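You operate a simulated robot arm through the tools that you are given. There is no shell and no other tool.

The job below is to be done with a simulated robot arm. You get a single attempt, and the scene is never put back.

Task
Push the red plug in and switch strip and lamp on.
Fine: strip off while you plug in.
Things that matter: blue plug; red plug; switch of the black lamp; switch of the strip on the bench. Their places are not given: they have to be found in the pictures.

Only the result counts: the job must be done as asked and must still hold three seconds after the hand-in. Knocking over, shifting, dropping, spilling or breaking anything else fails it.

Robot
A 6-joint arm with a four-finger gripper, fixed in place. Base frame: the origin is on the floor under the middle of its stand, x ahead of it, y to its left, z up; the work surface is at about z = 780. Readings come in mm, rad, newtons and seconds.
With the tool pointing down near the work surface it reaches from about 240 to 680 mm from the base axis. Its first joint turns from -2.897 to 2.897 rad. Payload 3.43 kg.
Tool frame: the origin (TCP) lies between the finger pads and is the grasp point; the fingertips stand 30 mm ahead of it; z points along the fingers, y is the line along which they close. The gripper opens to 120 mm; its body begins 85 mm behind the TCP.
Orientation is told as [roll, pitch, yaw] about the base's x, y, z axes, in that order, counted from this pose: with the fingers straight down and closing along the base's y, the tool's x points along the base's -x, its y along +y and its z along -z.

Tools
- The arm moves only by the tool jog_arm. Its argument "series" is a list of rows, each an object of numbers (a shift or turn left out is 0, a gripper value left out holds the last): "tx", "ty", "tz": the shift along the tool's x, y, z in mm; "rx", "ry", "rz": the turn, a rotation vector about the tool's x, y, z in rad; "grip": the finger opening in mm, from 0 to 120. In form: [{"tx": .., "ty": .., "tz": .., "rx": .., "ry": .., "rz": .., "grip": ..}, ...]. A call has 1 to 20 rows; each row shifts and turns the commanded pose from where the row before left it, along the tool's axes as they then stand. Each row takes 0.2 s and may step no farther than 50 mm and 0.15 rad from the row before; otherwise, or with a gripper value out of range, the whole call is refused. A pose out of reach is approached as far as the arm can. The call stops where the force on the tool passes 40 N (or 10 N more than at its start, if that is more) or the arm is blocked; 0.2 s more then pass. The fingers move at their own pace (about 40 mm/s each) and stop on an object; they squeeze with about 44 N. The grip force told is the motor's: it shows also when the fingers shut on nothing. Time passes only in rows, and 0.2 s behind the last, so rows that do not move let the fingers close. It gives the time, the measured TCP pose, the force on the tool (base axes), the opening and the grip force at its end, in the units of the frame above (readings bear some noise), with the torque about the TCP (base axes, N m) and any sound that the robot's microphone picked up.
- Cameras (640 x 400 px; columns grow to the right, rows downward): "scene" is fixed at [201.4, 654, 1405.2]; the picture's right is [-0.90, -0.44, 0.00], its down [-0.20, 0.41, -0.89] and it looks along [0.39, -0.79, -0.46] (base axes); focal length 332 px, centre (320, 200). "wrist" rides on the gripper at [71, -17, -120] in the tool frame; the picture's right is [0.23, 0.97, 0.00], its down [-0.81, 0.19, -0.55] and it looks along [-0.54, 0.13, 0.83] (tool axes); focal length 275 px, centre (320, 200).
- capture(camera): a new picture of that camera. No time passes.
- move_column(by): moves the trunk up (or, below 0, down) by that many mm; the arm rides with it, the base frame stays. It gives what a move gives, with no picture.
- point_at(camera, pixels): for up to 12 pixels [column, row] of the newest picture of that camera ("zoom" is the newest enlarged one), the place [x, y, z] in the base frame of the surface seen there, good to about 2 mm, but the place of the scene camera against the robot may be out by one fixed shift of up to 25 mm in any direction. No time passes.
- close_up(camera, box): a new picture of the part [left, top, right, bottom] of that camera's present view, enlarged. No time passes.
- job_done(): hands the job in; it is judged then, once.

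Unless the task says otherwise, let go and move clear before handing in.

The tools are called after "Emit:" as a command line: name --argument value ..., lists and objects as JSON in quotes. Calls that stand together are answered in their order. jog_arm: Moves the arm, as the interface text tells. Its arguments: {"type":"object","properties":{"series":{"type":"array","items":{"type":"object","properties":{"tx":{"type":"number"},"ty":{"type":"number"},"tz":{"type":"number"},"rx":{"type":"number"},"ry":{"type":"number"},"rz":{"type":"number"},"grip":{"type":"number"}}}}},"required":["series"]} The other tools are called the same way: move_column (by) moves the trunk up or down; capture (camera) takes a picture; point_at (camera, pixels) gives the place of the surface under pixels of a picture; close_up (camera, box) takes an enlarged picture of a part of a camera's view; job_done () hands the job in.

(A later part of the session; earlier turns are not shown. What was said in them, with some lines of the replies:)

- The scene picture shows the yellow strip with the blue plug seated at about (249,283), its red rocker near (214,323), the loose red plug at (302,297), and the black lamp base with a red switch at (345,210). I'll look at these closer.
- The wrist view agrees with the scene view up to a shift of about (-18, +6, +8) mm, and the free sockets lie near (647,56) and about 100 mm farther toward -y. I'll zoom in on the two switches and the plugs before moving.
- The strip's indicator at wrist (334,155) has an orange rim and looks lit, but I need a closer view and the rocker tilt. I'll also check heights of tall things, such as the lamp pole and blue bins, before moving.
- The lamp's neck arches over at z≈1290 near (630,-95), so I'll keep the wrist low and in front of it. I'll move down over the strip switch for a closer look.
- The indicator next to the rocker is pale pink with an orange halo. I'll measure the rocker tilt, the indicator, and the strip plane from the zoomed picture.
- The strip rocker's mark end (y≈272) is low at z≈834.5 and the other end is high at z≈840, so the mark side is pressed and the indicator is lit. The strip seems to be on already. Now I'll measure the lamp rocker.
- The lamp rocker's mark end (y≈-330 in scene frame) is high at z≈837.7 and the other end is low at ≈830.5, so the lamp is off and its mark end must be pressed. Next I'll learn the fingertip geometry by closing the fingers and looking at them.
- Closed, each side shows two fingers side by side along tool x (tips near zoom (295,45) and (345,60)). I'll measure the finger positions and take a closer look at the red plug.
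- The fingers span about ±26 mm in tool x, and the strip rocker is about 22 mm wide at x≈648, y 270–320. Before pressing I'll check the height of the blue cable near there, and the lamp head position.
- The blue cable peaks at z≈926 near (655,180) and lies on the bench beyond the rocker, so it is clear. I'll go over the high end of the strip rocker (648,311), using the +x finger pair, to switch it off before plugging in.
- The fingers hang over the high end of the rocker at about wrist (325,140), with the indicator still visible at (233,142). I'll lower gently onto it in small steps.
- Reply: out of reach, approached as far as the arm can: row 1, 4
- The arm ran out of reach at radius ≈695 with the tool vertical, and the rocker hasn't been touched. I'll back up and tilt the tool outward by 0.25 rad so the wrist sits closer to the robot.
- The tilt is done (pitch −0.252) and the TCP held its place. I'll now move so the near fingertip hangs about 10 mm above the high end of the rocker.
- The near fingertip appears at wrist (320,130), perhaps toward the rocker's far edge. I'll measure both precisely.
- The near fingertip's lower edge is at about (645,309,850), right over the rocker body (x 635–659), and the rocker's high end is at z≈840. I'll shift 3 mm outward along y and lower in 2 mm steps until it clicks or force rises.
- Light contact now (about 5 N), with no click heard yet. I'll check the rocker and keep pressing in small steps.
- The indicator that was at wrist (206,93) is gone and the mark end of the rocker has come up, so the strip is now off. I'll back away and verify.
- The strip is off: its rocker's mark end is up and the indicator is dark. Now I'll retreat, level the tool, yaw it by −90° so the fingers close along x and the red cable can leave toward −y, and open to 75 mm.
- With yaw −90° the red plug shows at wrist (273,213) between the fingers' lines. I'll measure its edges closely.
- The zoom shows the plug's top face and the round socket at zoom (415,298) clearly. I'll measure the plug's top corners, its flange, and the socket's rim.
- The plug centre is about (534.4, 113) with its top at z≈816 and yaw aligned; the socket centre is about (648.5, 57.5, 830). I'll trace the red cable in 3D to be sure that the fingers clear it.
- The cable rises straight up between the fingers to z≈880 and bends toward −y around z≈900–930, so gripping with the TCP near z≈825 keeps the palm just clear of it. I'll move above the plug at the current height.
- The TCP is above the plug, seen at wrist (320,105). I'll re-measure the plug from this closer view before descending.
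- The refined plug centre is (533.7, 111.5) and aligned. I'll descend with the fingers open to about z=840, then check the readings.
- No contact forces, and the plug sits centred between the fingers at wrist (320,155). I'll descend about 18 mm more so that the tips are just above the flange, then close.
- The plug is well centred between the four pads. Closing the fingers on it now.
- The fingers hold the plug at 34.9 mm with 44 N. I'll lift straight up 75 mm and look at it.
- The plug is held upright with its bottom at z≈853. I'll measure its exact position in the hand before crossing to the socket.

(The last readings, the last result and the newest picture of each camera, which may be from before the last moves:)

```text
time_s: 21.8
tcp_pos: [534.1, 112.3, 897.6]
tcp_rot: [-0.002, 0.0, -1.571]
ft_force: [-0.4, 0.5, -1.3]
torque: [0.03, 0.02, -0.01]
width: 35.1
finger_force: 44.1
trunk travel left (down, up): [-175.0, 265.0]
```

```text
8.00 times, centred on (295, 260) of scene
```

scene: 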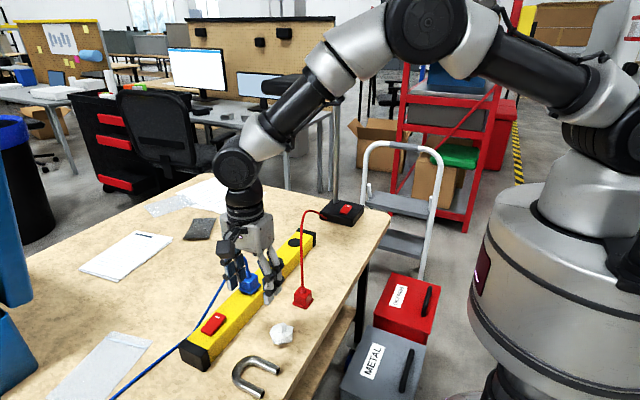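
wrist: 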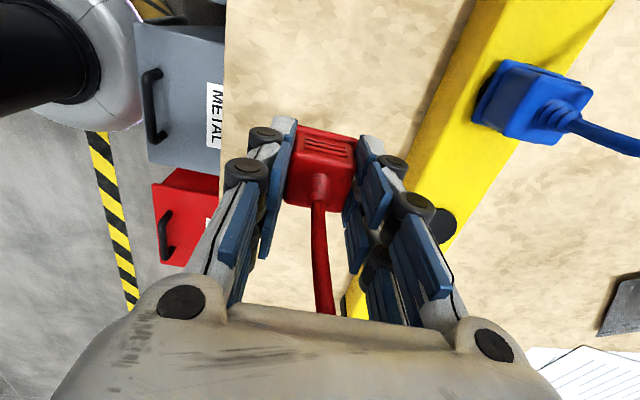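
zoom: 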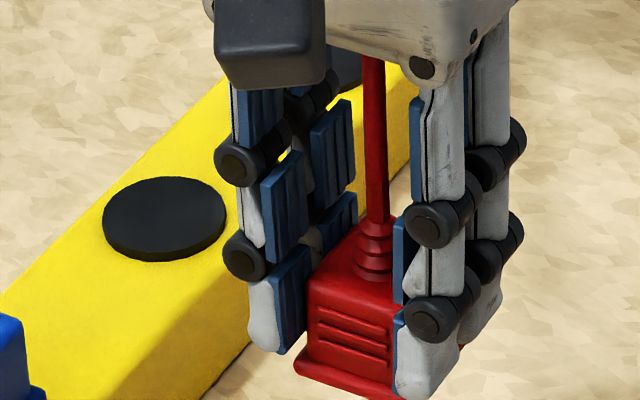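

I'll take the wrist close-up once more so that the points come from it.

Emit:
close_up --camera "wrist" --box '[270, 110, 370, 220]'

Emit:
point_at --camera "zoom" --pixels '[[235, 165], [440, 215], [205, 320], [385, 355], [340, 190], [320, 62], [445, 108], [340, 130], [250, 62], [300, 335]]'

Emit:
point_at --camera "wrist" --pixels '[[440, 225], [535, 95], [500, 90], [480, 100], [520, 120], [447, 235]]'

```text
3.64 times, centred on (320, 165) of wrist
```

zoom: 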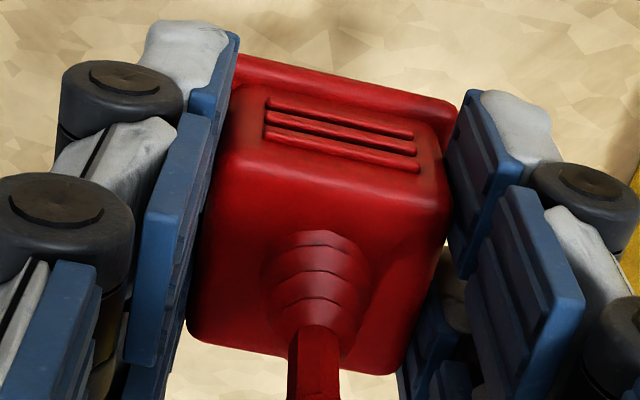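

```text
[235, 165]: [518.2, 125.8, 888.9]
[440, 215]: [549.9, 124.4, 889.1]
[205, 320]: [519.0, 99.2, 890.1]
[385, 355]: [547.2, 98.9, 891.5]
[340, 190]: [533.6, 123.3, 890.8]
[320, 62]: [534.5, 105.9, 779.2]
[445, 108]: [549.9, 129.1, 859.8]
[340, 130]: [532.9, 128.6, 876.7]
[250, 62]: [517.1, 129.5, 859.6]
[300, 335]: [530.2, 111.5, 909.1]
```

```text
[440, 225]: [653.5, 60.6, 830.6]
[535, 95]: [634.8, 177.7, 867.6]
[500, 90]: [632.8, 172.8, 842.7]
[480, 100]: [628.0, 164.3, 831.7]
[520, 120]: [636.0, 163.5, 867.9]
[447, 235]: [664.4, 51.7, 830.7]
```

The plug centre in the hand is within 1 mm of the TCP, its bottom is at z≈853, and the seated blue plug's top at z≈868 tells me the red one should end with the TCP near z≈876. I'll cross to above the socket.

Emit:
jog_arm --series '[{"tx": -13.6, "ty": 28.7, "tz": -2}, {"tx": -13.6, "ty": 28.7, "tz": -2}, {"tx": -13.6, "ty": 28.7}, {"tx": -13.6, "ty": 28.8}, {}, {}]'

Emit:
capture --camera "wrist"

Emit:
close_up --camera "scene" --box '[230, 210, 320, 290]'

```text
time_s: 23.2
tcp_pos: [650.8, 58.7, 902.9]
tcp_rot: [0.001, 0.0, -1.572]
ft_force: [0.2, 0.4, -0.8]
torque: [0.0, 0.0, 0.0]
width: 35.3
finger_force: 44.3
trunk travel left (down, up): [-175.0, 265.0]
```

```text
taken
```

wrist: 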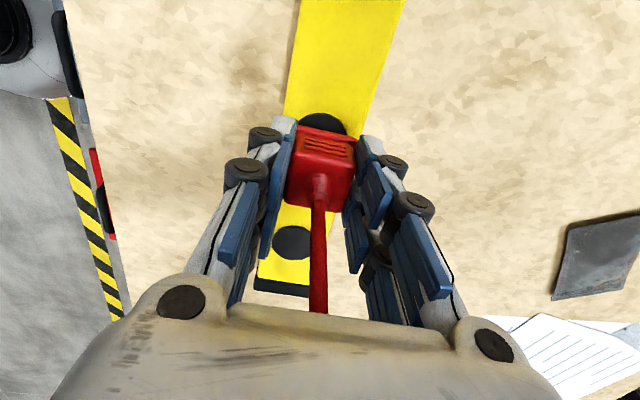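

```text
5.00 times, centred on (275, 250) of scene
```

zoom: 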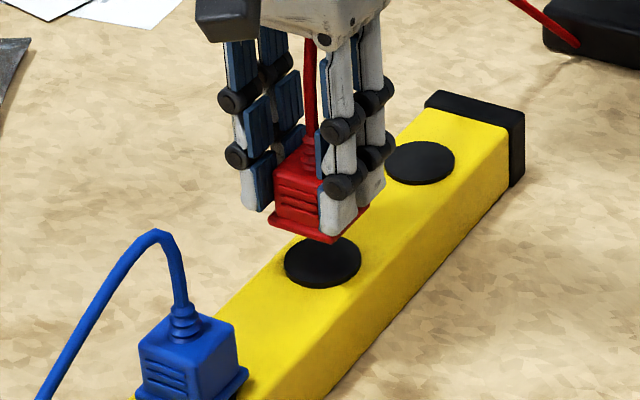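

The scene zoom shows the plug's flange centred about (319,215), which should drop to about (319,261), right on the disc centred at (322,262). I'll verify numerically with disc and plug points.

Emit:
point_at --camera "zoom" --pixels '[[288, 262], [356, 262], [322, 285], [345, 243], [300, 243], [322, 265], [272, 217], [328, 238], [365, 210], [389, 162], [452, 162], [420, 182]]'

Emit:
point_at --camera "wrist" --pixels '[[325, 115], [305, 122], [344, 124], [274, 243], [312, 240], [293, 228], [293, 259], [300, 100], [385, 60], [290, 75]]'

```text
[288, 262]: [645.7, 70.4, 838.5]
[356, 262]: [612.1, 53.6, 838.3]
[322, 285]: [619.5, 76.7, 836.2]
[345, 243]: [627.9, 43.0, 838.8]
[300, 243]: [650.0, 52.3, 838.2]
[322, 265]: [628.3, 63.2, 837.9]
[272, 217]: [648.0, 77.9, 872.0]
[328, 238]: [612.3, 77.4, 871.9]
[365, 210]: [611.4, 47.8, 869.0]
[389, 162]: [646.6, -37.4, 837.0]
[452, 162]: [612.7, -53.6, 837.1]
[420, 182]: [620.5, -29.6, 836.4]
```

```text
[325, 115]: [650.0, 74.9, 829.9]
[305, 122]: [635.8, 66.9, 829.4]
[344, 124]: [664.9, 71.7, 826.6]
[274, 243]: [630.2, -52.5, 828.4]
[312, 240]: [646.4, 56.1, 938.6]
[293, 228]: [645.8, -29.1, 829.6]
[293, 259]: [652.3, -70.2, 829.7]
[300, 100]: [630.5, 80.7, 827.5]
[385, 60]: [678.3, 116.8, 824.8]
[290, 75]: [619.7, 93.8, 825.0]
```

The two measurements differ by a millimetre or two, so I'll zoom tighter on the disc and plug and fit both more carefully.

Emit:
close_up --camera "scene" --box '[260, 225, 310, 260]'

```text
11.43 times, centred on (285, 242) of scene
```

zoom: 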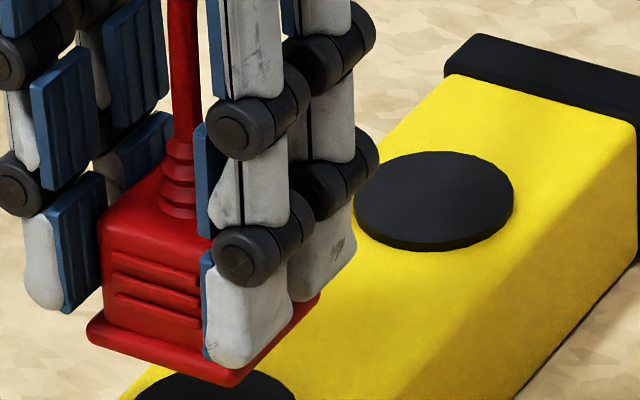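

Emit:
close_up --camera "scene" --box '[257, 235, 313, 270]'

```text
11.43 times, centred on (285, 252) of scene
```

zoom: 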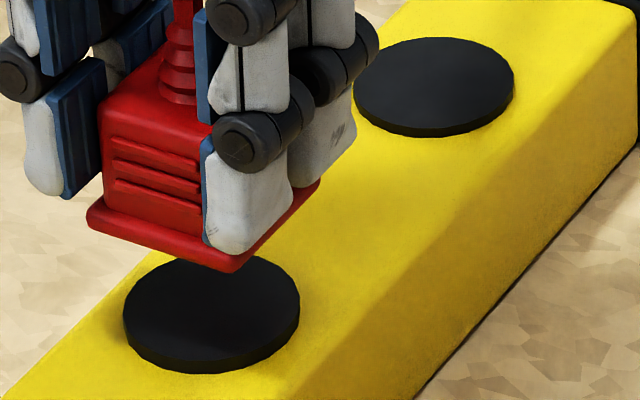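

Emit:
point_at --camera "zoom" --pixels '[[127, 310], [296, 306], [150, 343], [275, 338], [210, 358], [268, 266], [285, 280], [150, 272], [92, 218], [228, 266], [316, 188], [160, 242]]'

Emit:
close_up --camera "wrist" --box '[270, 110, 370, 220]'

```text
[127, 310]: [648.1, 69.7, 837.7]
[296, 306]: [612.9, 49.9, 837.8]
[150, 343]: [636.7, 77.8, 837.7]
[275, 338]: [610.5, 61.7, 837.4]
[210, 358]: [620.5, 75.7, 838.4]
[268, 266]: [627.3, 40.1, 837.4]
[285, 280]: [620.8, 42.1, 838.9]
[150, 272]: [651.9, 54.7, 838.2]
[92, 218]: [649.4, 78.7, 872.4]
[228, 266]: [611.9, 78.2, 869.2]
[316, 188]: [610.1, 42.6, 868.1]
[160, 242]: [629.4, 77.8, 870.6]
```

```text
3.64 times, centred on (320, 165) of wrist
```

zoom: 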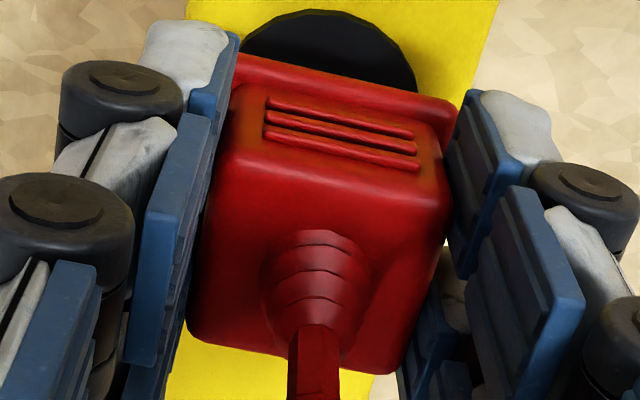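

By circle fit in the scene frame, the disc centre is (631.0, 59.0) and the plug centre is about (630.2, 60.5). I'll cross-check in the wrist frame.

Emit:
point_at --camera "zoom" --pixels '[[248, 42], [285, 18], [325, 13], [370, 28], [400, 55], [412, 82], [235, 165], [440, 215], [205, 320], [385, 355], [250, 62], [445, 108]]'

```text
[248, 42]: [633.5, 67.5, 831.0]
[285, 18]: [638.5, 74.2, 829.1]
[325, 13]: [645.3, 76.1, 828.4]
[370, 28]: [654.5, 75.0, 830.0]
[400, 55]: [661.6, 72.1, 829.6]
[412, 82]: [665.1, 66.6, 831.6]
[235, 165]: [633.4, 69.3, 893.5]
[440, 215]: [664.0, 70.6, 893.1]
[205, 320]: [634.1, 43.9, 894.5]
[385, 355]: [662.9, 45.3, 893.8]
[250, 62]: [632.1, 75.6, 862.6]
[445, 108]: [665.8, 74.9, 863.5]
```

Wrist frame: disc centre ≈ (649.2, 57.4) and plug centre ≈ (648.6, 57.3), aligned within 1 mm. I'll lower 22 mm to just above the socket, then continue in small steps.

Emit:
jog_arm --series '[{"tz": 10}, {"tz": 8}, {"tz": 4}, {}]'

Emit:
close_up --camera "scene" --box '[257, 235, 313, 270]'

```text
time_s: 24.2
tcp_pos: [649.8, 59.5, 881.5]
tcp_rot: [-0.001, 0.0, -1.57]
ft_force: [-0.2, 0.7, 0.0]
torque: [0.05, 0.0, -0.01]
width: 35.1
finger_force: 43.9
trunk travel left (down, up): [-175.0, 265.0]
```

```text
11.43 times, centred on (285, 252) of scene
```

zoom: 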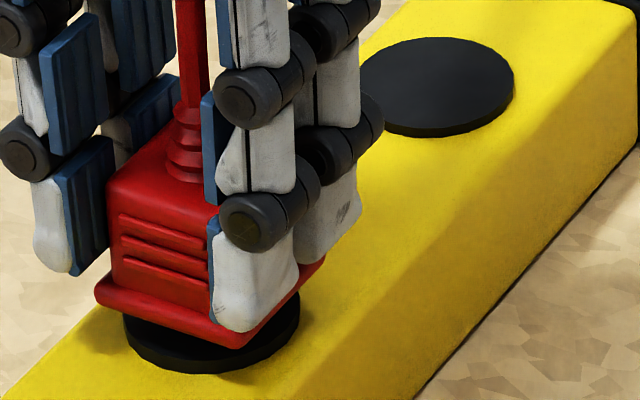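

The flange hovers a few millimetres over the disc and looks centred. Next I'll push down in 1.5 mm steps while watching the force.

Emit:
jog_arm --series '[{"tz": 1.5}, {"tz": 1.5}, {"tz": 1.5}, {"tz": 1.5}]'

Emit:
close_up --camera "scene" --box '[257, 235, 313, 270]'

```text
time_s: 25.2
tcp_pos: [649.5, 59.6, 873.2]
tcp_rot: [-0.002, 0.0, -1.571]
ft_force: [-0.4, -0.1, -0.3]
torque: [-0.03, -0.03, 0.01]
width: 35.0
finger_force: 43.9
trunk travel left (down, up): [-175.0, 265.0]
```

```text
11.43 times, centred on (285, 252) of scene
```

zoom: 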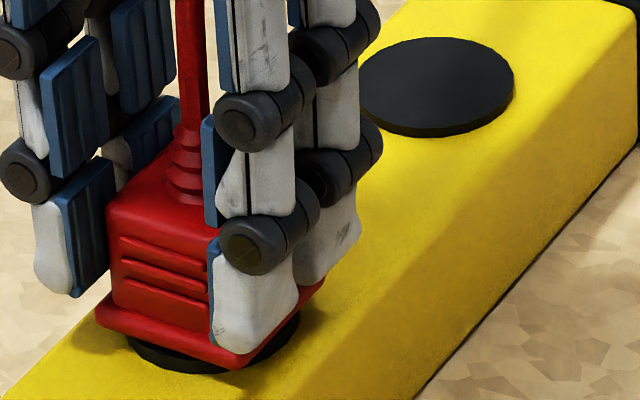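

Still no contact force at z≈873–875. I'll continue pushing in 1 mm steps.

Emit:
jog_arm --series '[{"tz": 1}, {"tz": 1}, {"tz": 1}, {"tz": 1}]'

```text
time_s: 26.2
tcp_pos: [649.4, 58.2, 874.2]
tcp_rot: [0.006, 0.0, -1.569]
ft_force: [-4.5, -1.9, 34.6]
torque: [-0.25, 0.57, -0.02]
width: 35.0
finger_force: 43.5
trunk travel left (down, up): [-175.0, 265.0]
heard: snap
```

A snap was heard with 35 N of downward force, so the plug went in. I'll check its height against the blue plug before releasing.

Emit:
close_up --camera "scene" --box '[225, 225, 315, 300]'

Emit:
close_up --camera "wrist" --box '[270, 110, 370, 220]'

Emit:
point_at --camera "zoom" --pixels '[[235, 165], [440, 215], [205, 320], [385, 355], [340, 190], [250, 62], [445, 108]]'

```text
5.33 times, centred on (270, 262) of scene
```

zoom: 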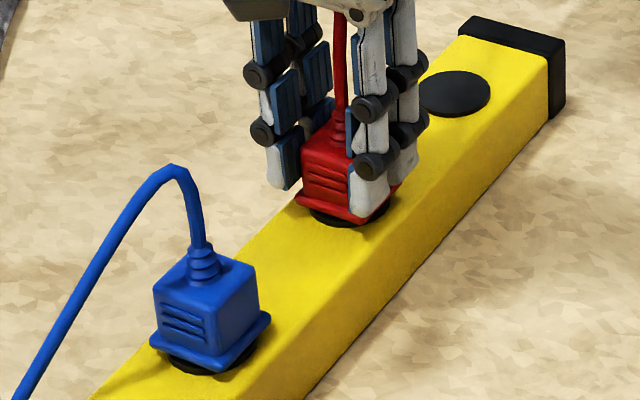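

```text
3.64 times, centred on (320, 165) of wrist
```

zoom: 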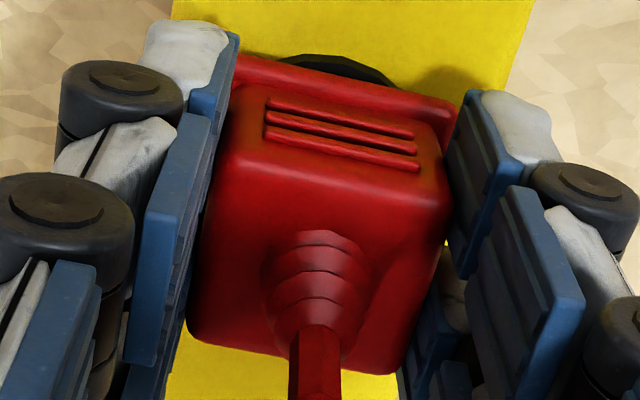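

```text
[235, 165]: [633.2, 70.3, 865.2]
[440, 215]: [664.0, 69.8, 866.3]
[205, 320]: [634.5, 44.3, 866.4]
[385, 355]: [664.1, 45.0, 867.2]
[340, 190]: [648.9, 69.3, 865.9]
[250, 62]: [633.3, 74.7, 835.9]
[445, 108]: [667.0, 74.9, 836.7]
```

The red plug's top is at z≈866 with its flange on the disc, level with the blue one, so it is seated. I'll relieve the downward push, open the fingers and rise straight up.

Emit:
jog_arm --series '[{"tz": -2.5}, {"grip": 45}, {"grip": 60}, {"grip": 75}, {}, {"tz": -10}, {"tz": -30}, {"tz": -40}, {"tz": -40}, {}]'

Emit:
capture --camera "wrist"

Emit:
close_up --camera "scene" --box '[170, 190, 370, 340]'

```text
time_s: 28.4
tcp_pos: [651.0, 55.7, 993.6]
tcp_rot: [-0.002, 0.0, -1.572]
ft_force: [0.9, -0.6, 0.0]
torque: [0.0, 0.01, 0.0]
width: 75.1
finger_force: 0.2
trunk travel left (down, up): [-175.0, 265.0]
```

```text
taken
```

wrist: 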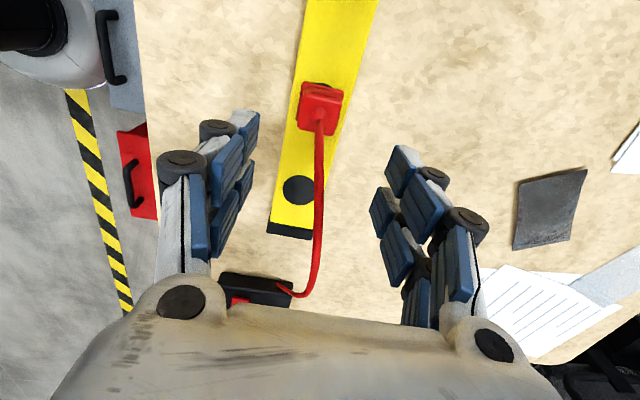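

```text
2.67 times, centred on (270, 265) of scene
```

zoom: 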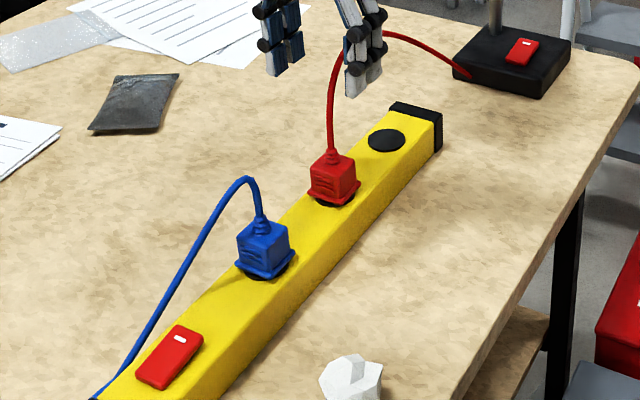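

The red plug stands seated in the strip at zoom (335,180) and the fingers are free. I'll move off in +y first, away from the red cable, then back, turn the tool to yaw 0 and close the fingers.

Emit:
jog_arm --series '[{"tx": 40}, {"tx": 30}, {"tx": 30, "ty": -33}, {"tx": 30, "ty": -33}, {"tx": 30, "ty": -33, "grip": 0}, {"rz": -0.1428}, {"rz": -0.1428}, {"rz": -0.1428}, {"rz": -0.1428}, {"rz": -0.1428}, {"rz": -0.1428}, {"rz": -0.1428}, {"rz": -0.1428}, {"rz": -0.1428}, {"rz": -0.1428}, {"rz": -0.1428}, {}]'

Emit:
capture --camera "wrist"

Emit:
capture --camera "scene"

```text
time_s: 32.0
tcp_pos: [549.5, 218.5, 992.6]
tcp_rot: [-0.001, 0.0, 0.001]
ft_force: [0.3, 0.7, -0.6]
torque: [0.05, -0.02, 0.03]
width: 0.1
finger_force: 33.2
trunk travel left (down, up): [-175.0, 265.0]
```

```text
taken
```

wrist: 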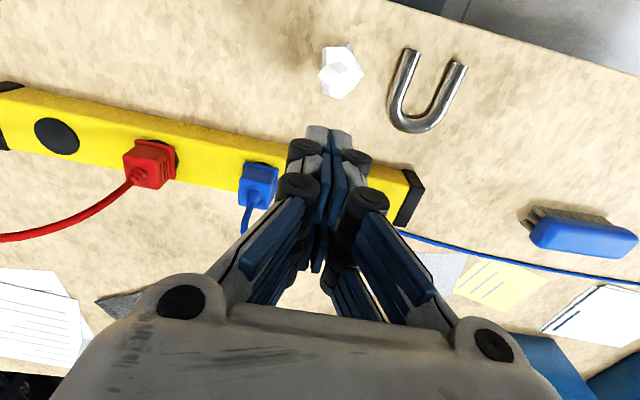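

```text
taken
```

scene: 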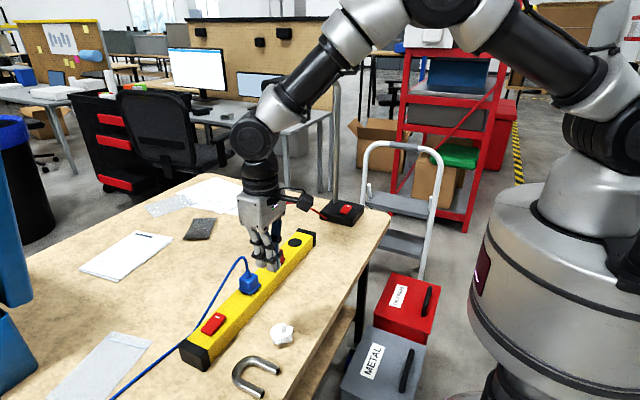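

The pose is good at (549.5, 218.5, 992.6). I'll tilt outward again by 0.25 rad and go above the mark end of the strip rocker (y≈279).

Emit:
jog_arm --series '[{"ry": -0.125, "ty": 30}, {"ry": -0.125, "ty": 30.5}, {"tx": -21.3, "tz": 29.3}, {"tx": -21.3, "tz": 29.3}, {"tx": -21.3, "tz": 29.3}, {"tx": -21.3, "tz": 29.3}, {}, {}]'

Emit:
close_up --camera "wrist" --box '[240, 30, 440, 180]'

Emit:
close_up --camera "scene" --box '[160, 230, 300, 360]'

```text
time_s: 33.8
tcp_pos: [661.7, 277.9, 900.6]
tcp_rot: [0.0, -0.251, 0.0]
ft_force: [-0.3, 0.1, 0.1]
torque: [0.02, -0.03, -0.01]
width: 0.0
finger_force: 33.4
trunk travel left (down, up): [-175.0, 265.0]
```

```text
2.67 times, centred on (340, 105) of wrist
```

zoom: 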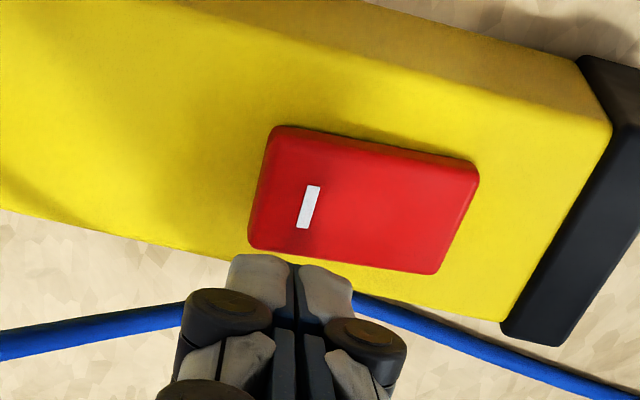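

```text
3.08 times, centred on (230, 295) of scene
```

zoom: 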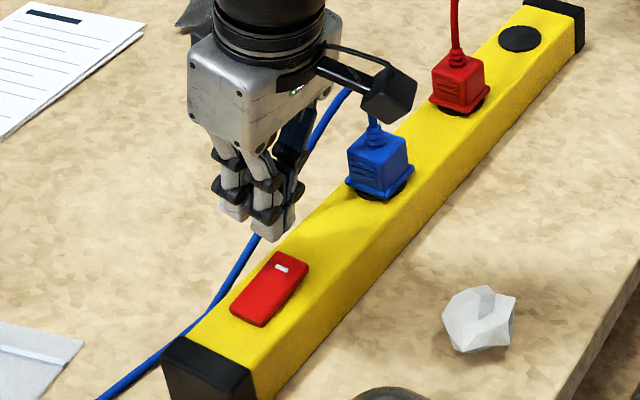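

The fingers are over the rocker's far side, with the mark end toward the viewer's left at zoom (285,190). I'll measure the rocker ends and the fingertip before pressing.

Emit:
close_up --camera "wrist" --box '[240, 30, 440, 180]'

Emit:
point_at --camera "zoom" --pixels '[[275, 150], [258, 235], [300, 150], [290, 220], [370, 200], [460, 180], [430, 260], [255, 270], [325, 280], [260, 290], [320, 300], [210, 180]]'

```text
2.67 times, centred on (340, 105) of wrist
```

zoom: 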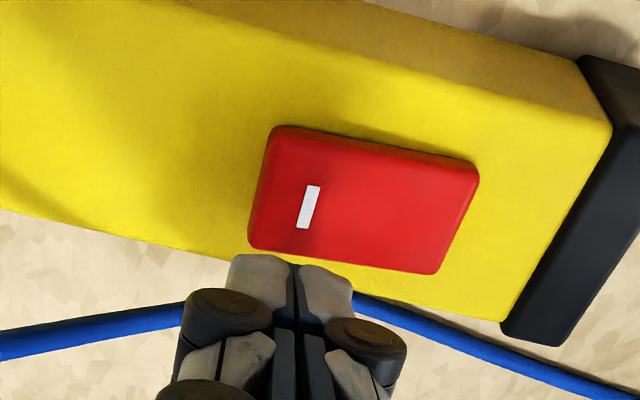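

```text
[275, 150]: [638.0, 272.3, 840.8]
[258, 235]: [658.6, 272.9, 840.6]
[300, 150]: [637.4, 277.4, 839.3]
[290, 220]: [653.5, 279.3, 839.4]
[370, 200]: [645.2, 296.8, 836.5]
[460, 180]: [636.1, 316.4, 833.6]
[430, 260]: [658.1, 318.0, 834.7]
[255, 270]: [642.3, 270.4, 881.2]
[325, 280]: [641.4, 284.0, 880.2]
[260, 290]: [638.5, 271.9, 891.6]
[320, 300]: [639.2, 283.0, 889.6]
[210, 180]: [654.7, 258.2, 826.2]
```

The fingertip edge is at about (645, 277, 865), above the mark end (z≈840.7). I'll lower and press as before.

Emit:
jog_arm --series '[{"tx": 2.5, "tz": 9.7}, {"tx": 2.0, "tz": 7.75}, {"tx": 0.5, "tz": 1.94}, {"tx": 0.5, "tz": 1.94}, {"tx": 0.5, "tz": 1.94}, {"tx": 0.5, "tz": 1.94}]'

Emit:
close_up --camera "wrist" --box '[180, 30, 400, 180]'

```text
time_s: 35.2
tcp_pos: [662.0, 277.7, 874.7]
tcp_rot: [-0.001, -0.248, 0.001]
ft_force: [0.0, -0.5, 0.4]
torque: [-0.01, 0.02, 0.0]
width: 0.2
finger_force: 33.4
trunk travel left (down, up): [-175.0, 265.0]
```

```text
2.67 times, centred on (290, 105) of wrist
```

zoom: 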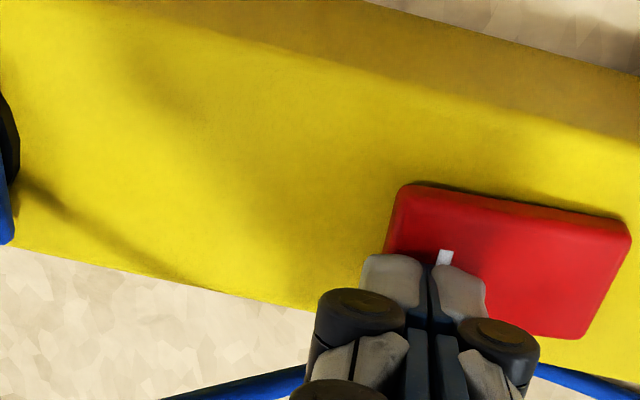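

No contact yet at z≈875. I'll continue pressing in 1.5 mm steps.

Emit:
jog_arm --series '[{"tx": 0.4, "tz": 1.45}, {"tx": 0.4, "tz": 1.45}, {"tx": 0.4, "tz": 1.45}, {"tx": 0.4, "tz": 1.45}]'

Emit:
close_up --camera "wrist" --box '[180, 30, 400, 180]'

```text
time_s: 36.2
tcp_pos: [662.7, 278.7, 868.5]
tcp_rot: [-0.001, -0.25, 0.001]
ft_force: [-0.7, 0.4, 0.2]
torque: [-0.01, 0.04, 0.0]
width: 0.0
finger_force: 33.3
trunk travel left (down, up): [-175.0, 265.0]
```

```text
2.67 times, centred on (290, 105) of wrist
```

zoom: 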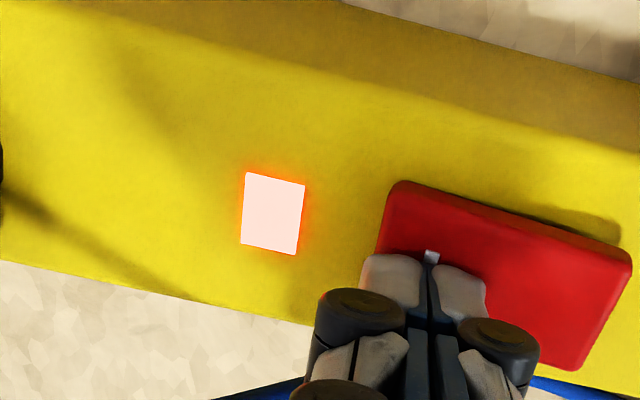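

The indicator at zoom (272,213) glows again and the rocker has tipped, so the strip is on with the red plug in. I'll back off, then travel to the lamp on a path at x≈480, clear of the red cable.

Emit:
jog_arm --series '[{"tx": -5, "tz": -19.4}, {"tx": -9.9, "tz": -38.8}, {"tx": 39.9, "ty": -5, "tz": -25.65}, {"tx": 39.9, "ty": -5, "tz": -25.65}, {"tx": 39.9, "ty": -5, "tz": -25.65}, {"tx": 39.9, "ty": -5, "tz": -25.65}, {"ry": 0.125}, {"ry": 0.125}, {}]'

Emit:
capture --camera "wrist"

Emit:
capture --camera "scene"

```text
time_s: 38.2
tcp_pos: [481.2, 259.7, 989.0]
tcp_rot: [0.0, 0.002, -0.001]
ft_force: [-0.5, -0.9, 0.4]
torque: [0.0, -0.03, 0.01]
width: 0.0
finger_force: 33.4
trunk travel left (down, up): [-175.0, 265.0]
```

```text
taken
```

wrist: 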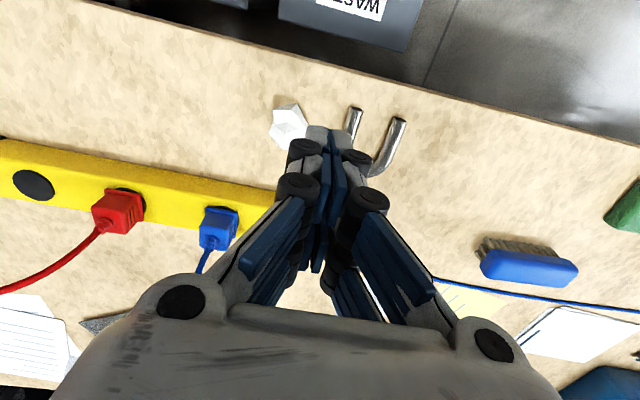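

```text
taken
```

scene: 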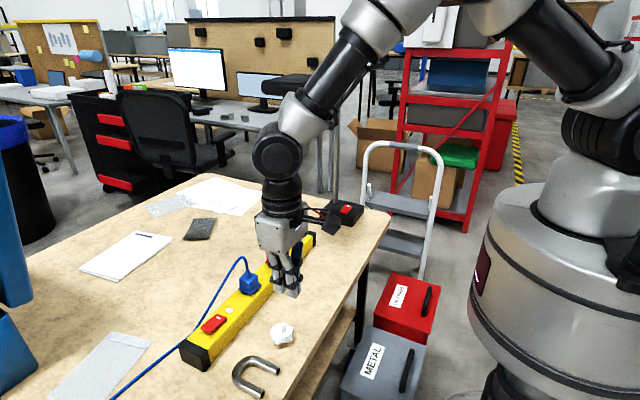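

The strip indicator is lit at scene (229,310). I'll travel along −y at x≈481 halfway to the lamp and check.

Emit:
jog_arm --series '[{"ty": -45}, {"ty": -45}, {"ty": -45}, {"ty": -45}, {"ty": -45}, {"ty": -45}, {"ty": -45}, {"ty": -45}, {"ty": -45}, {}]'

Emit:
capture --camera "wrist"

Emit:
capture --camera "scene"

```text
time_s: 40.4
tcp_pos: [481.4, -148.3, 986.8]
tcp_rot: [0.001, -0.001, 0.001]
ft_force: [-0.2, 0.0, 0.1]
torque: [-0.01, 0.0, -0.02]
width: 0.0
finger_force: 33.9
trunk travel left (down, up): [-175.0, 265.0]
```

```text
taken
```

wrist: 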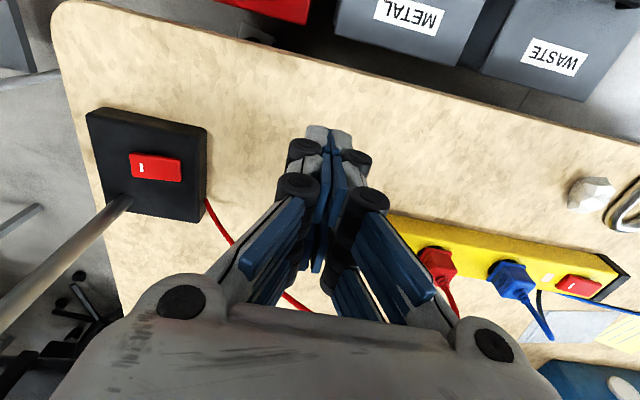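

```text
taken
```

scene: 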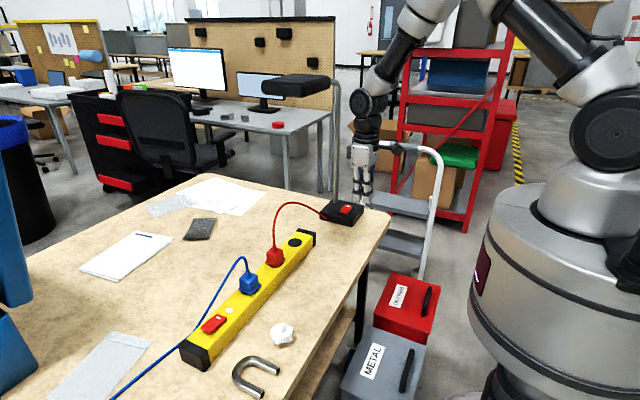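

The lamp with its red rocker is clearly seen at wrist (155,167), pole rising at (120,205). I'll zoom in and measure it in the wrist frame.

Emit:
close_up --camera "wrist" --box '[80, 100, 220, 230]'

Emit:
point_at --camera "scene" --pixels '[[297, 80], [275, 88], [325, 85], [334, 100], [336, 150], [337, 190], [290, 205], [277, 225], [305, 207], [345, 208], [297, 97]]'

```text
3.08 times, centred on (150, 165) of wrist
```

zoom: 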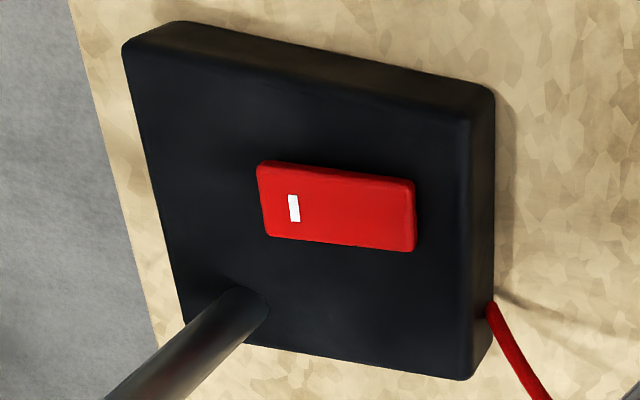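

```text
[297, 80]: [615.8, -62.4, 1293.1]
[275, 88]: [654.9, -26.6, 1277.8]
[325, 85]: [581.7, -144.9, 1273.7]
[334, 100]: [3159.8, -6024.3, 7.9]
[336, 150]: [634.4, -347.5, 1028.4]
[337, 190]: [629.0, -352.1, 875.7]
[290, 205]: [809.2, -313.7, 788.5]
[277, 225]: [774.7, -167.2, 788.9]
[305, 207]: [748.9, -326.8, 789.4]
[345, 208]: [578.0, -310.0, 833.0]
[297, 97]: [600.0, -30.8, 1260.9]
```

Emit:
point_at --camera "zoom" --pixels '[[265, 175], [275, 230], [293, 208], [335, 205], [400, 190], [400, 240], [150, 60], [460, 130], [450, 350], [200, 300], [240, 300], [340, 300]]'

```text
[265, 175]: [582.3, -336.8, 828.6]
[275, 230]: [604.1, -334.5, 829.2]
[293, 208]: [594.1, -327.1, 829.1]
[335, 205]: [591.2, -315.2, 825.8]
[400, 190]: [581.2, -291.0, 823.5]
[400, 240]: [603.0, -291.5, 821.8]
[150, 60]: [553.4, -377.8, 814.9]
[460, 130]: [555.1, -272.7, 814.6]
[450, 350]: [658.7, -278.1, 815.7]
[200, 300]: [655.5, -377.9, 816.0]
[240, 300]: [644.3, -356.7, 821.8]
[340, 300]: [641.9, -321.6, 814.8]
```

The lamp rocker spans x 582–604, y −337 to −290, with the mark end high (z≈829) and the pole at (644,−357). I'll lean the tool slightly (rx 0.12) so the wrist stays clear of the pole, and press with the far finger pair at x≈593.

Emit:
jog_arm --series '[{"rx": 0.12}, {"ty": -43.7, "tz": 5.27}, {"ty": -43.7, "tz": 5.27}, {"ty": -43.7, "tz": 5.27}, {"ty": -43.7, "tz": 5.27}, {"tx": -24, "ty": 2.3, "tz": 19}, {"tx": -24, "ty": 2.3, "tz": 19}, {}, {}]'

Emit:
capture --camera "wrist"

Emit:
close_up --camera "scene" --box '[260, 60, 400, 240]'

```text
time_s: 42.4
tcp_pos: [529.3, -322.0, 948.0]
tcp_rot: [-0.121, 0.001, 0.0]
ft_force: [0.2, -0.1, -0.2]
torque: [0.04, -0.03, -0.01]
width: 0.0
finger_force: 33.7
trunk travel left (down, up): [-175.0, 265.0]
```

```text
taken
```

wrist: 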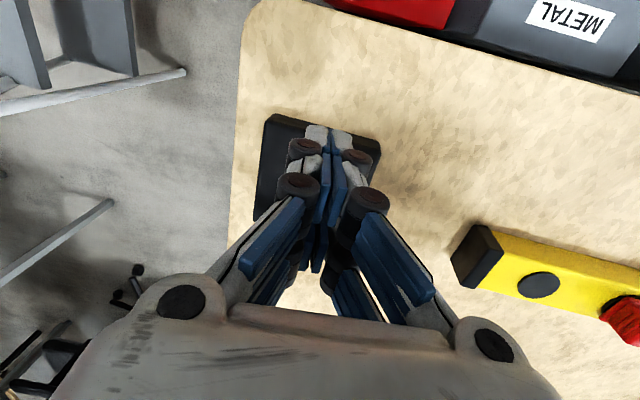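

```text
2.22 times, centred on (330, 150) of scene
```

zoom: 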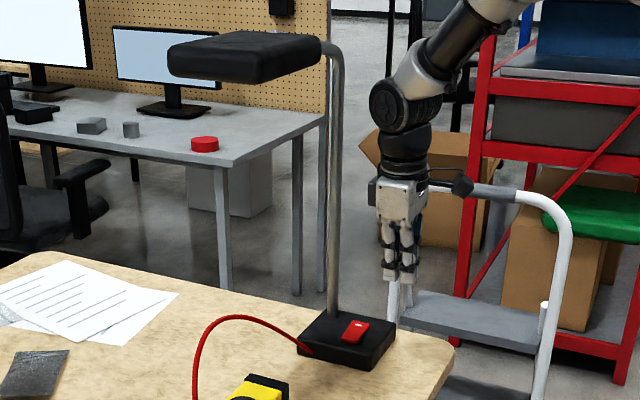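

The gripper is in front of the lamp with clear distance to pole and head. I'll move on to hover at about (577,−324,895).

Emit:
jog_arm --series '[{"tx": -23.9, "ty": 2.2, "tz": 26.4}, {"tx": -23.9, "ty": 2.2, "tz": 26.4}, {}, {}]'

Emit:
capture --camera "wrist"

Emit:
close_up --camera "scene" --box '[300, 150, 380, 240]'

```text
time_s: 43.4
tcp_pos: [577.4, -321.9, 898.7]
tcp_rot: [-0.121, 0.0, 0.001]
ft_force: [0.6, 0.5, 0.7]
torque: [0.01, -0.01, -0.01]
width: 0.0
finger_force: 33.5
trunk travel left (down, up): [-175.0, 265.0]
```

```text
taken
```

wrist: 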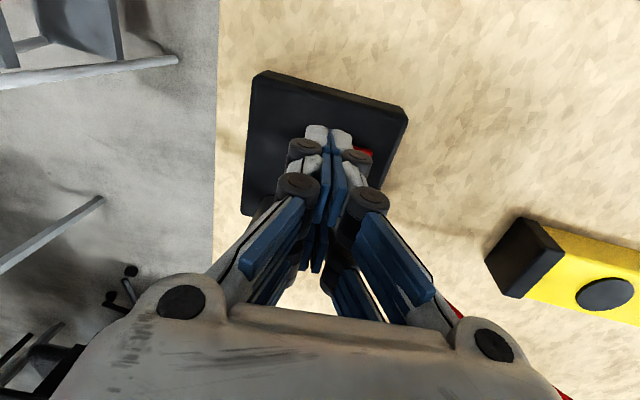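

```text
4.44 times, centred on (340, 195) of scene
```

zoom: 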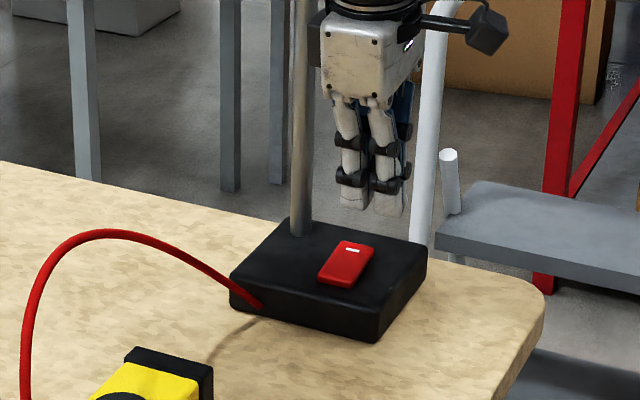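

The tips are at about z=869 and y≈−326 above the mark end. I'll shift 3.5 mm further toward the mark end and descend to about 5 mm above the rocker.

Emit:
jog_arm --series '[{"ty": -1.5, "tz": 12}, {"ty": 1, "tz": 12}, {"ty": 1, "tz": 9}, {}, {}]'

Emit:
capture --camera "wrist"

Emit:
close_up --camera "scene" --box '[310, 170, 370, 230]'

```text
time_s: 44.6
tcp_pos: [577.3, -327.4, 864.9]
tcp_rot: [-0.119, -0.001, -0.001]
ft_force: [-0.1, -0.5, 0.1]
torque: [0.0, -0.01, 0.02]
width: 0.0
finger_force: 33.4
trunk travel left (down, up): [-175.0, 265.0]
```

```text
taken
```

wrist: 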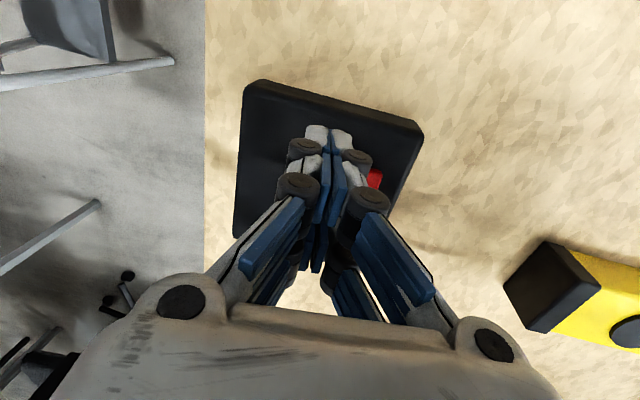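

```text
6.67 times, centred on (340, 200) of scene
```

zoom: 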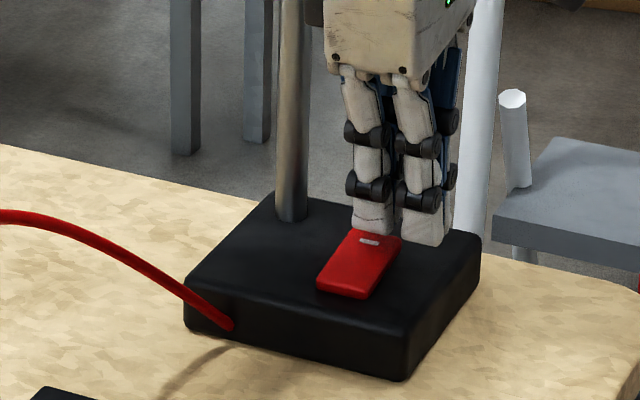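

The left (far) finger lines up with the rocker's mark end at zoom (370,238). I'll press down in 1.5 mm steps.

Emit:
jog_arm --series '[{"ty": 0.18, "tz": 1.49}, {"ty": 0.18, "tz": 1.49}, {"ty": 0.18, "tz": 1.49}, {"ty": 0.18, "tz": 1.49}, {"ty": 0.18, "tz": 1.49}]'

Emit:
close_up --camera "scene" --box '[310, 170, 370, 230]'

```text
time_s: 45.8
tcp_pos: [578.3, -329.0, 854.8]
tcp_rot: [-0.121, 0.001, 0.002]
ft_force: [0.0, 0.0, 0.7]
torque: [-0.02, -0.03, -0.01]
width: 0.0
finger_force: 32.8
trunk travel left (down, up): [-175.0, 265.0]
```

```text
6.67 times, centred on (340, 200) of scene
```

zoom: 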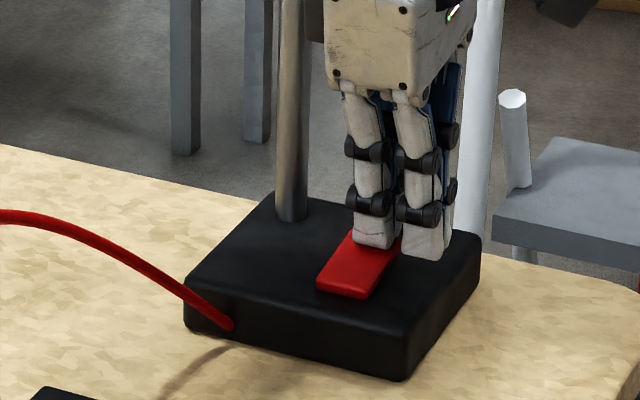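

The finger covers the mark with little force so far (0.7 N). I'll continue pressing.

Emit:
jog_arm --series '[{"ty": 0.12, "tz": 0.99}, {"ty": 0.12, "tz": 0.99}, {"ty": 0.12, "tz": 0.99}]'

Emit:
capture --camera "scene"

Emit:
close_up --camera "scene" --box '[310, 170, 370, 230]'

```text
time_s: 46.6
tcp_pos: [577.4, -329.3, 853.6]
tcp_rot: [-0.123, -0.001, 0.0]
ft_force: [0.4, -0.5, 1.8]
torque: [0.0, 0.02, -0.03]
width: 0.1
finger_force: 32.8
trunk travel left (down, up): [-175.0, 265.0]
```

```text
taken
```

scene: 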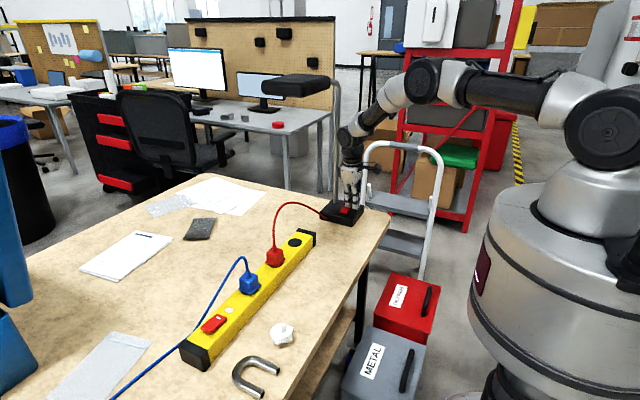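

```text
6.67 times, centred on (340, 200) of scene
```

zoom: 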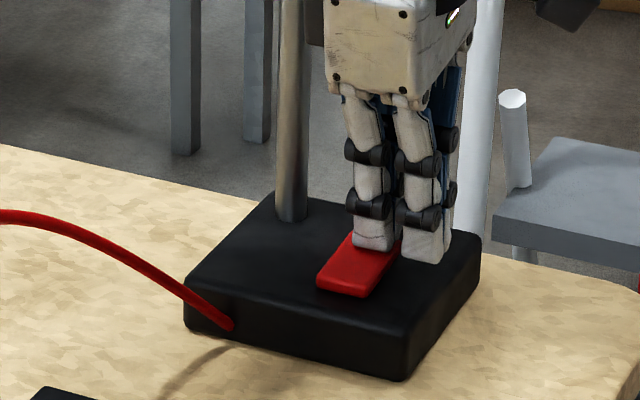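

Force is still low (1.8 N). I'll measure the rocker's tilt now.

Emit:
point_at --camera "zoom" --pixels '[[330, 275], [365, 283], [345, 265], [385, 262], [340, 250], [350, 240], [375, 240], [425, 255], [425, 235], [355, 270], [300, 260], [430, 270]]'

```text
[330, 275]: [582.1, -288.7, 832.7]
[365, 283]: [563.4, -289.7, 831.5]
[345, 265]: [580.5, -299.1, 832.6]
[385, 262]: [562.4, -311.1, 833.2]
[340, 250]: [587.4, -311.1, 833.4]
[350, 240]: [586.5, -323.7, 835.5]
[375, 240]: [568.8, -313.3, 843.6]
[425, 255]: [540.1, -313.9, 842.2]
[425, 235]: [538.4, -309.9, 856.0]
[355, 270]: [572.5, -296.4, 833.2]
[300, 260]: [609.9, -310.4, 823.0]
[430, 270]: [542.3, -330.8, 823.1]
```

The rocker is partly rotated (slope fell from 0.16 to about 0.06). I'll press a few millimetres further.

Emit:
jog_arm --series '[{"ty": 0.12, "tz": 0.99}, {"ty": 0.12, "tz": 0.99}, {"ty": 0.12, "tz": 0.99}]'

Emit:
close_up --camera "scene" --box '[310, 170, 370, 230]'

Emit:
point_at --camera "zoom" --pixels '[[330, 275], [365, 283], [345, 265], [385, 262], [340, 250], [350, 240], [355, 270], [360, 260]]'

```text
time_s: 47.4
tcp_pos: [577.4, -328.5, 852.2]
tcp_rot: [-0.121, -0.001, 0.0]
ft_force: [-3.4, 1.8, 11.3]
torque: [0.1, -0.11, 0.03]
width: 0.0
finger_force: 33.4
trunk travel left (down, up): [-175.0, 265.0]
```

```text
6.67 times, centred on (340, 200) of scene
```

zoom: 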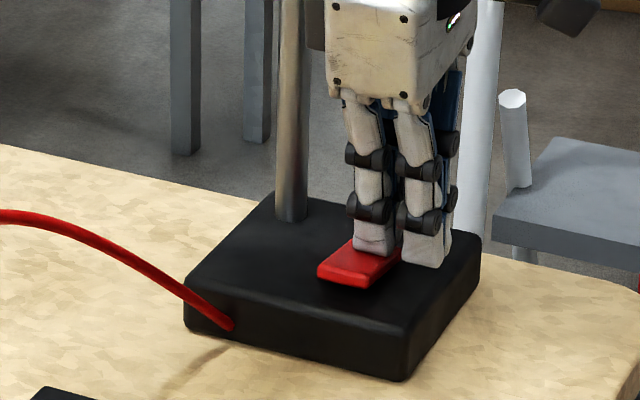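

```text
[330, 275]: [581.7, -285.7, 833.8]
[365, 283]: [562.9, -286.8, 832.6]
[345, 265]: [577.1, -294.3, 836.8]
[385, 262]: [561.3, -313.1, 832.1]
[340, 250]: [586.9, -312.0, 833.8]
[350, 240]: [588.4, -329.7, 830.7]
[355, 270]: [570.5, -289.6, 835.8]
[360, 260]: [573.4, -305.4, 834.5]
```

The rocker has flipped: the mark end is down at z≈831 and the other end is up at ≈837. I'll rise straight up and retreat toward the robot, then verify the lamp.

Emit:
jog_arm --series '[{"ty": -1.2, "tz": -9.9}, {"ty": -3.6, "tz": -29.8}, {"ty": -3.6, "tz": -29.8}, {"tx": 35, "ty": -1, "tz": -10}, {"tx": 40, "ty": 20, "tz": -10}, {"tx": 20, "ty": 40}, {"ty": 45, "tz": -5}, {"ty": 45, "tz": -5}, {"rx": -0.12}, {}]'

Emit:
capture --camera "wrist"

Emit:
capture --camera "scene"

```text
time_s: 49.6
tcp_pos: [483.0, -176.5, 932.8]
tcp_rot: [0.0, 0.0, 0.002]
ft_force: [-0.4, -0.4, -0.1]
torque: [0.0, -0.06, 0.01]
width: 0.0
finger_force: 33.7
trunk travel left (down, up): [-175.0, 265.0]
```

```text
taken
```

wrist: 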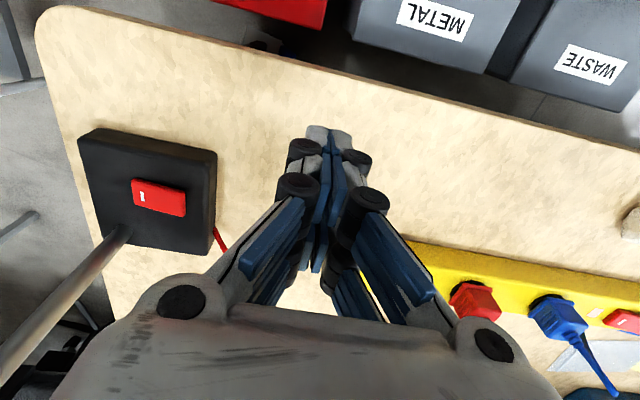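

```text
taken
```

scene: 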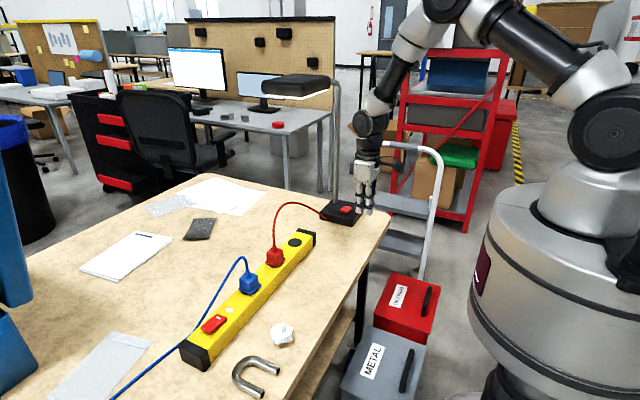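

The lamp head's underside at scene (295,95) now glows. I'll confirm the lamp, the strip indicator, both plugs, and the rocker states up close.

Emit:
close_up --camera "scene" --box '[250, 60, 350, 120]'

Emit:
close_up --camera "scene" --box '[170, 190, 370, 340]'

Emit:
close_up --camera "wrist" --box '[60, 110, 240, 260]'

Emit:
point_at --camera "zoom" --pixels '[[285, 205], [350, 220], [410, 225], [400, 250], [280, 190], [145, 90], [430, 140]]'

```text
6.40 times, centred on (300, 90) of scene
```

zoom: 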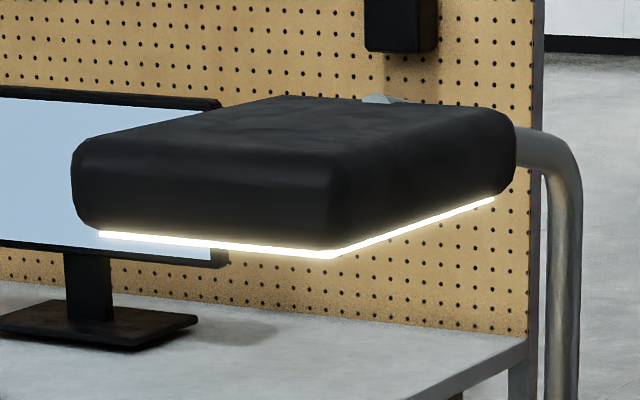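

```text
2.67 times, centred on (270, 265) of scene
```

zoom: 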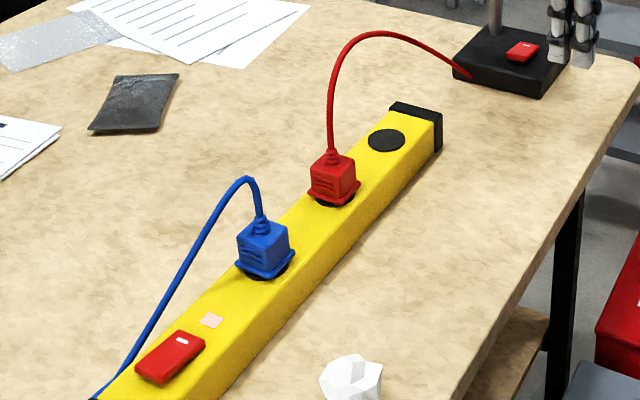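

```text
2.67 times, centred on (150, 185) of wrist
```

zoom: 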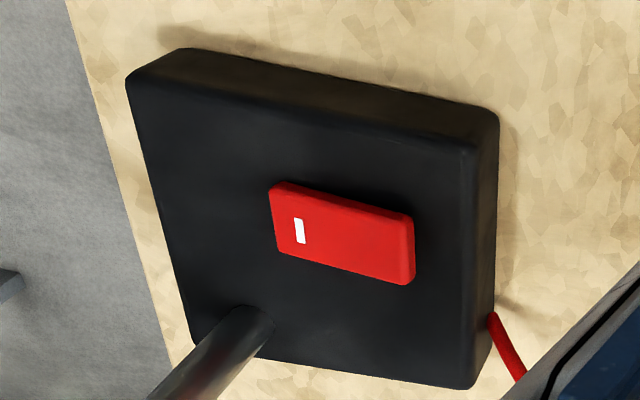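

```text
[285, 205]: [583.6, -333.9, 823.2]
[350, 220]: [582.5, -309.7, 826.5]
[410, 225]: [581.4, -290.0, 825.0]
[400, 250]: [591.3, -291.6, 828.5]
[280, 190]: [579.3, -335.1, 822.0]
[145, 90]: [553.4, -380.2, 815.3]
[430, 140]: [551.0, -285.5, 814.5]
```

The lamp head is lit, the strip indicator glows, both plugs are seated, and both rockers have their mark ends down. The arm is clear of everything with the gripper empty, so I'm handing the job in.

Emit:
job_done

```text
The job is handed in.
```

The red plug is pushed in, and both the strip and the lamp are on. The job is handed in.

- **Red plug:** it is in the free socket next to the blue plug. I heard it snap in, and its top now stands level with the blue plug's.
- **Strip:** it was on at the start. I switched it off before plugging in and on again afterwards, and its indicator is glowing.
- **Lamp:** its switch is flipped to on and the underside of the lamp head is lit.

The last pictures showed the blue plug still in place and nothing knocked over. The arm was clear, with the gripper empty, when I handed in.
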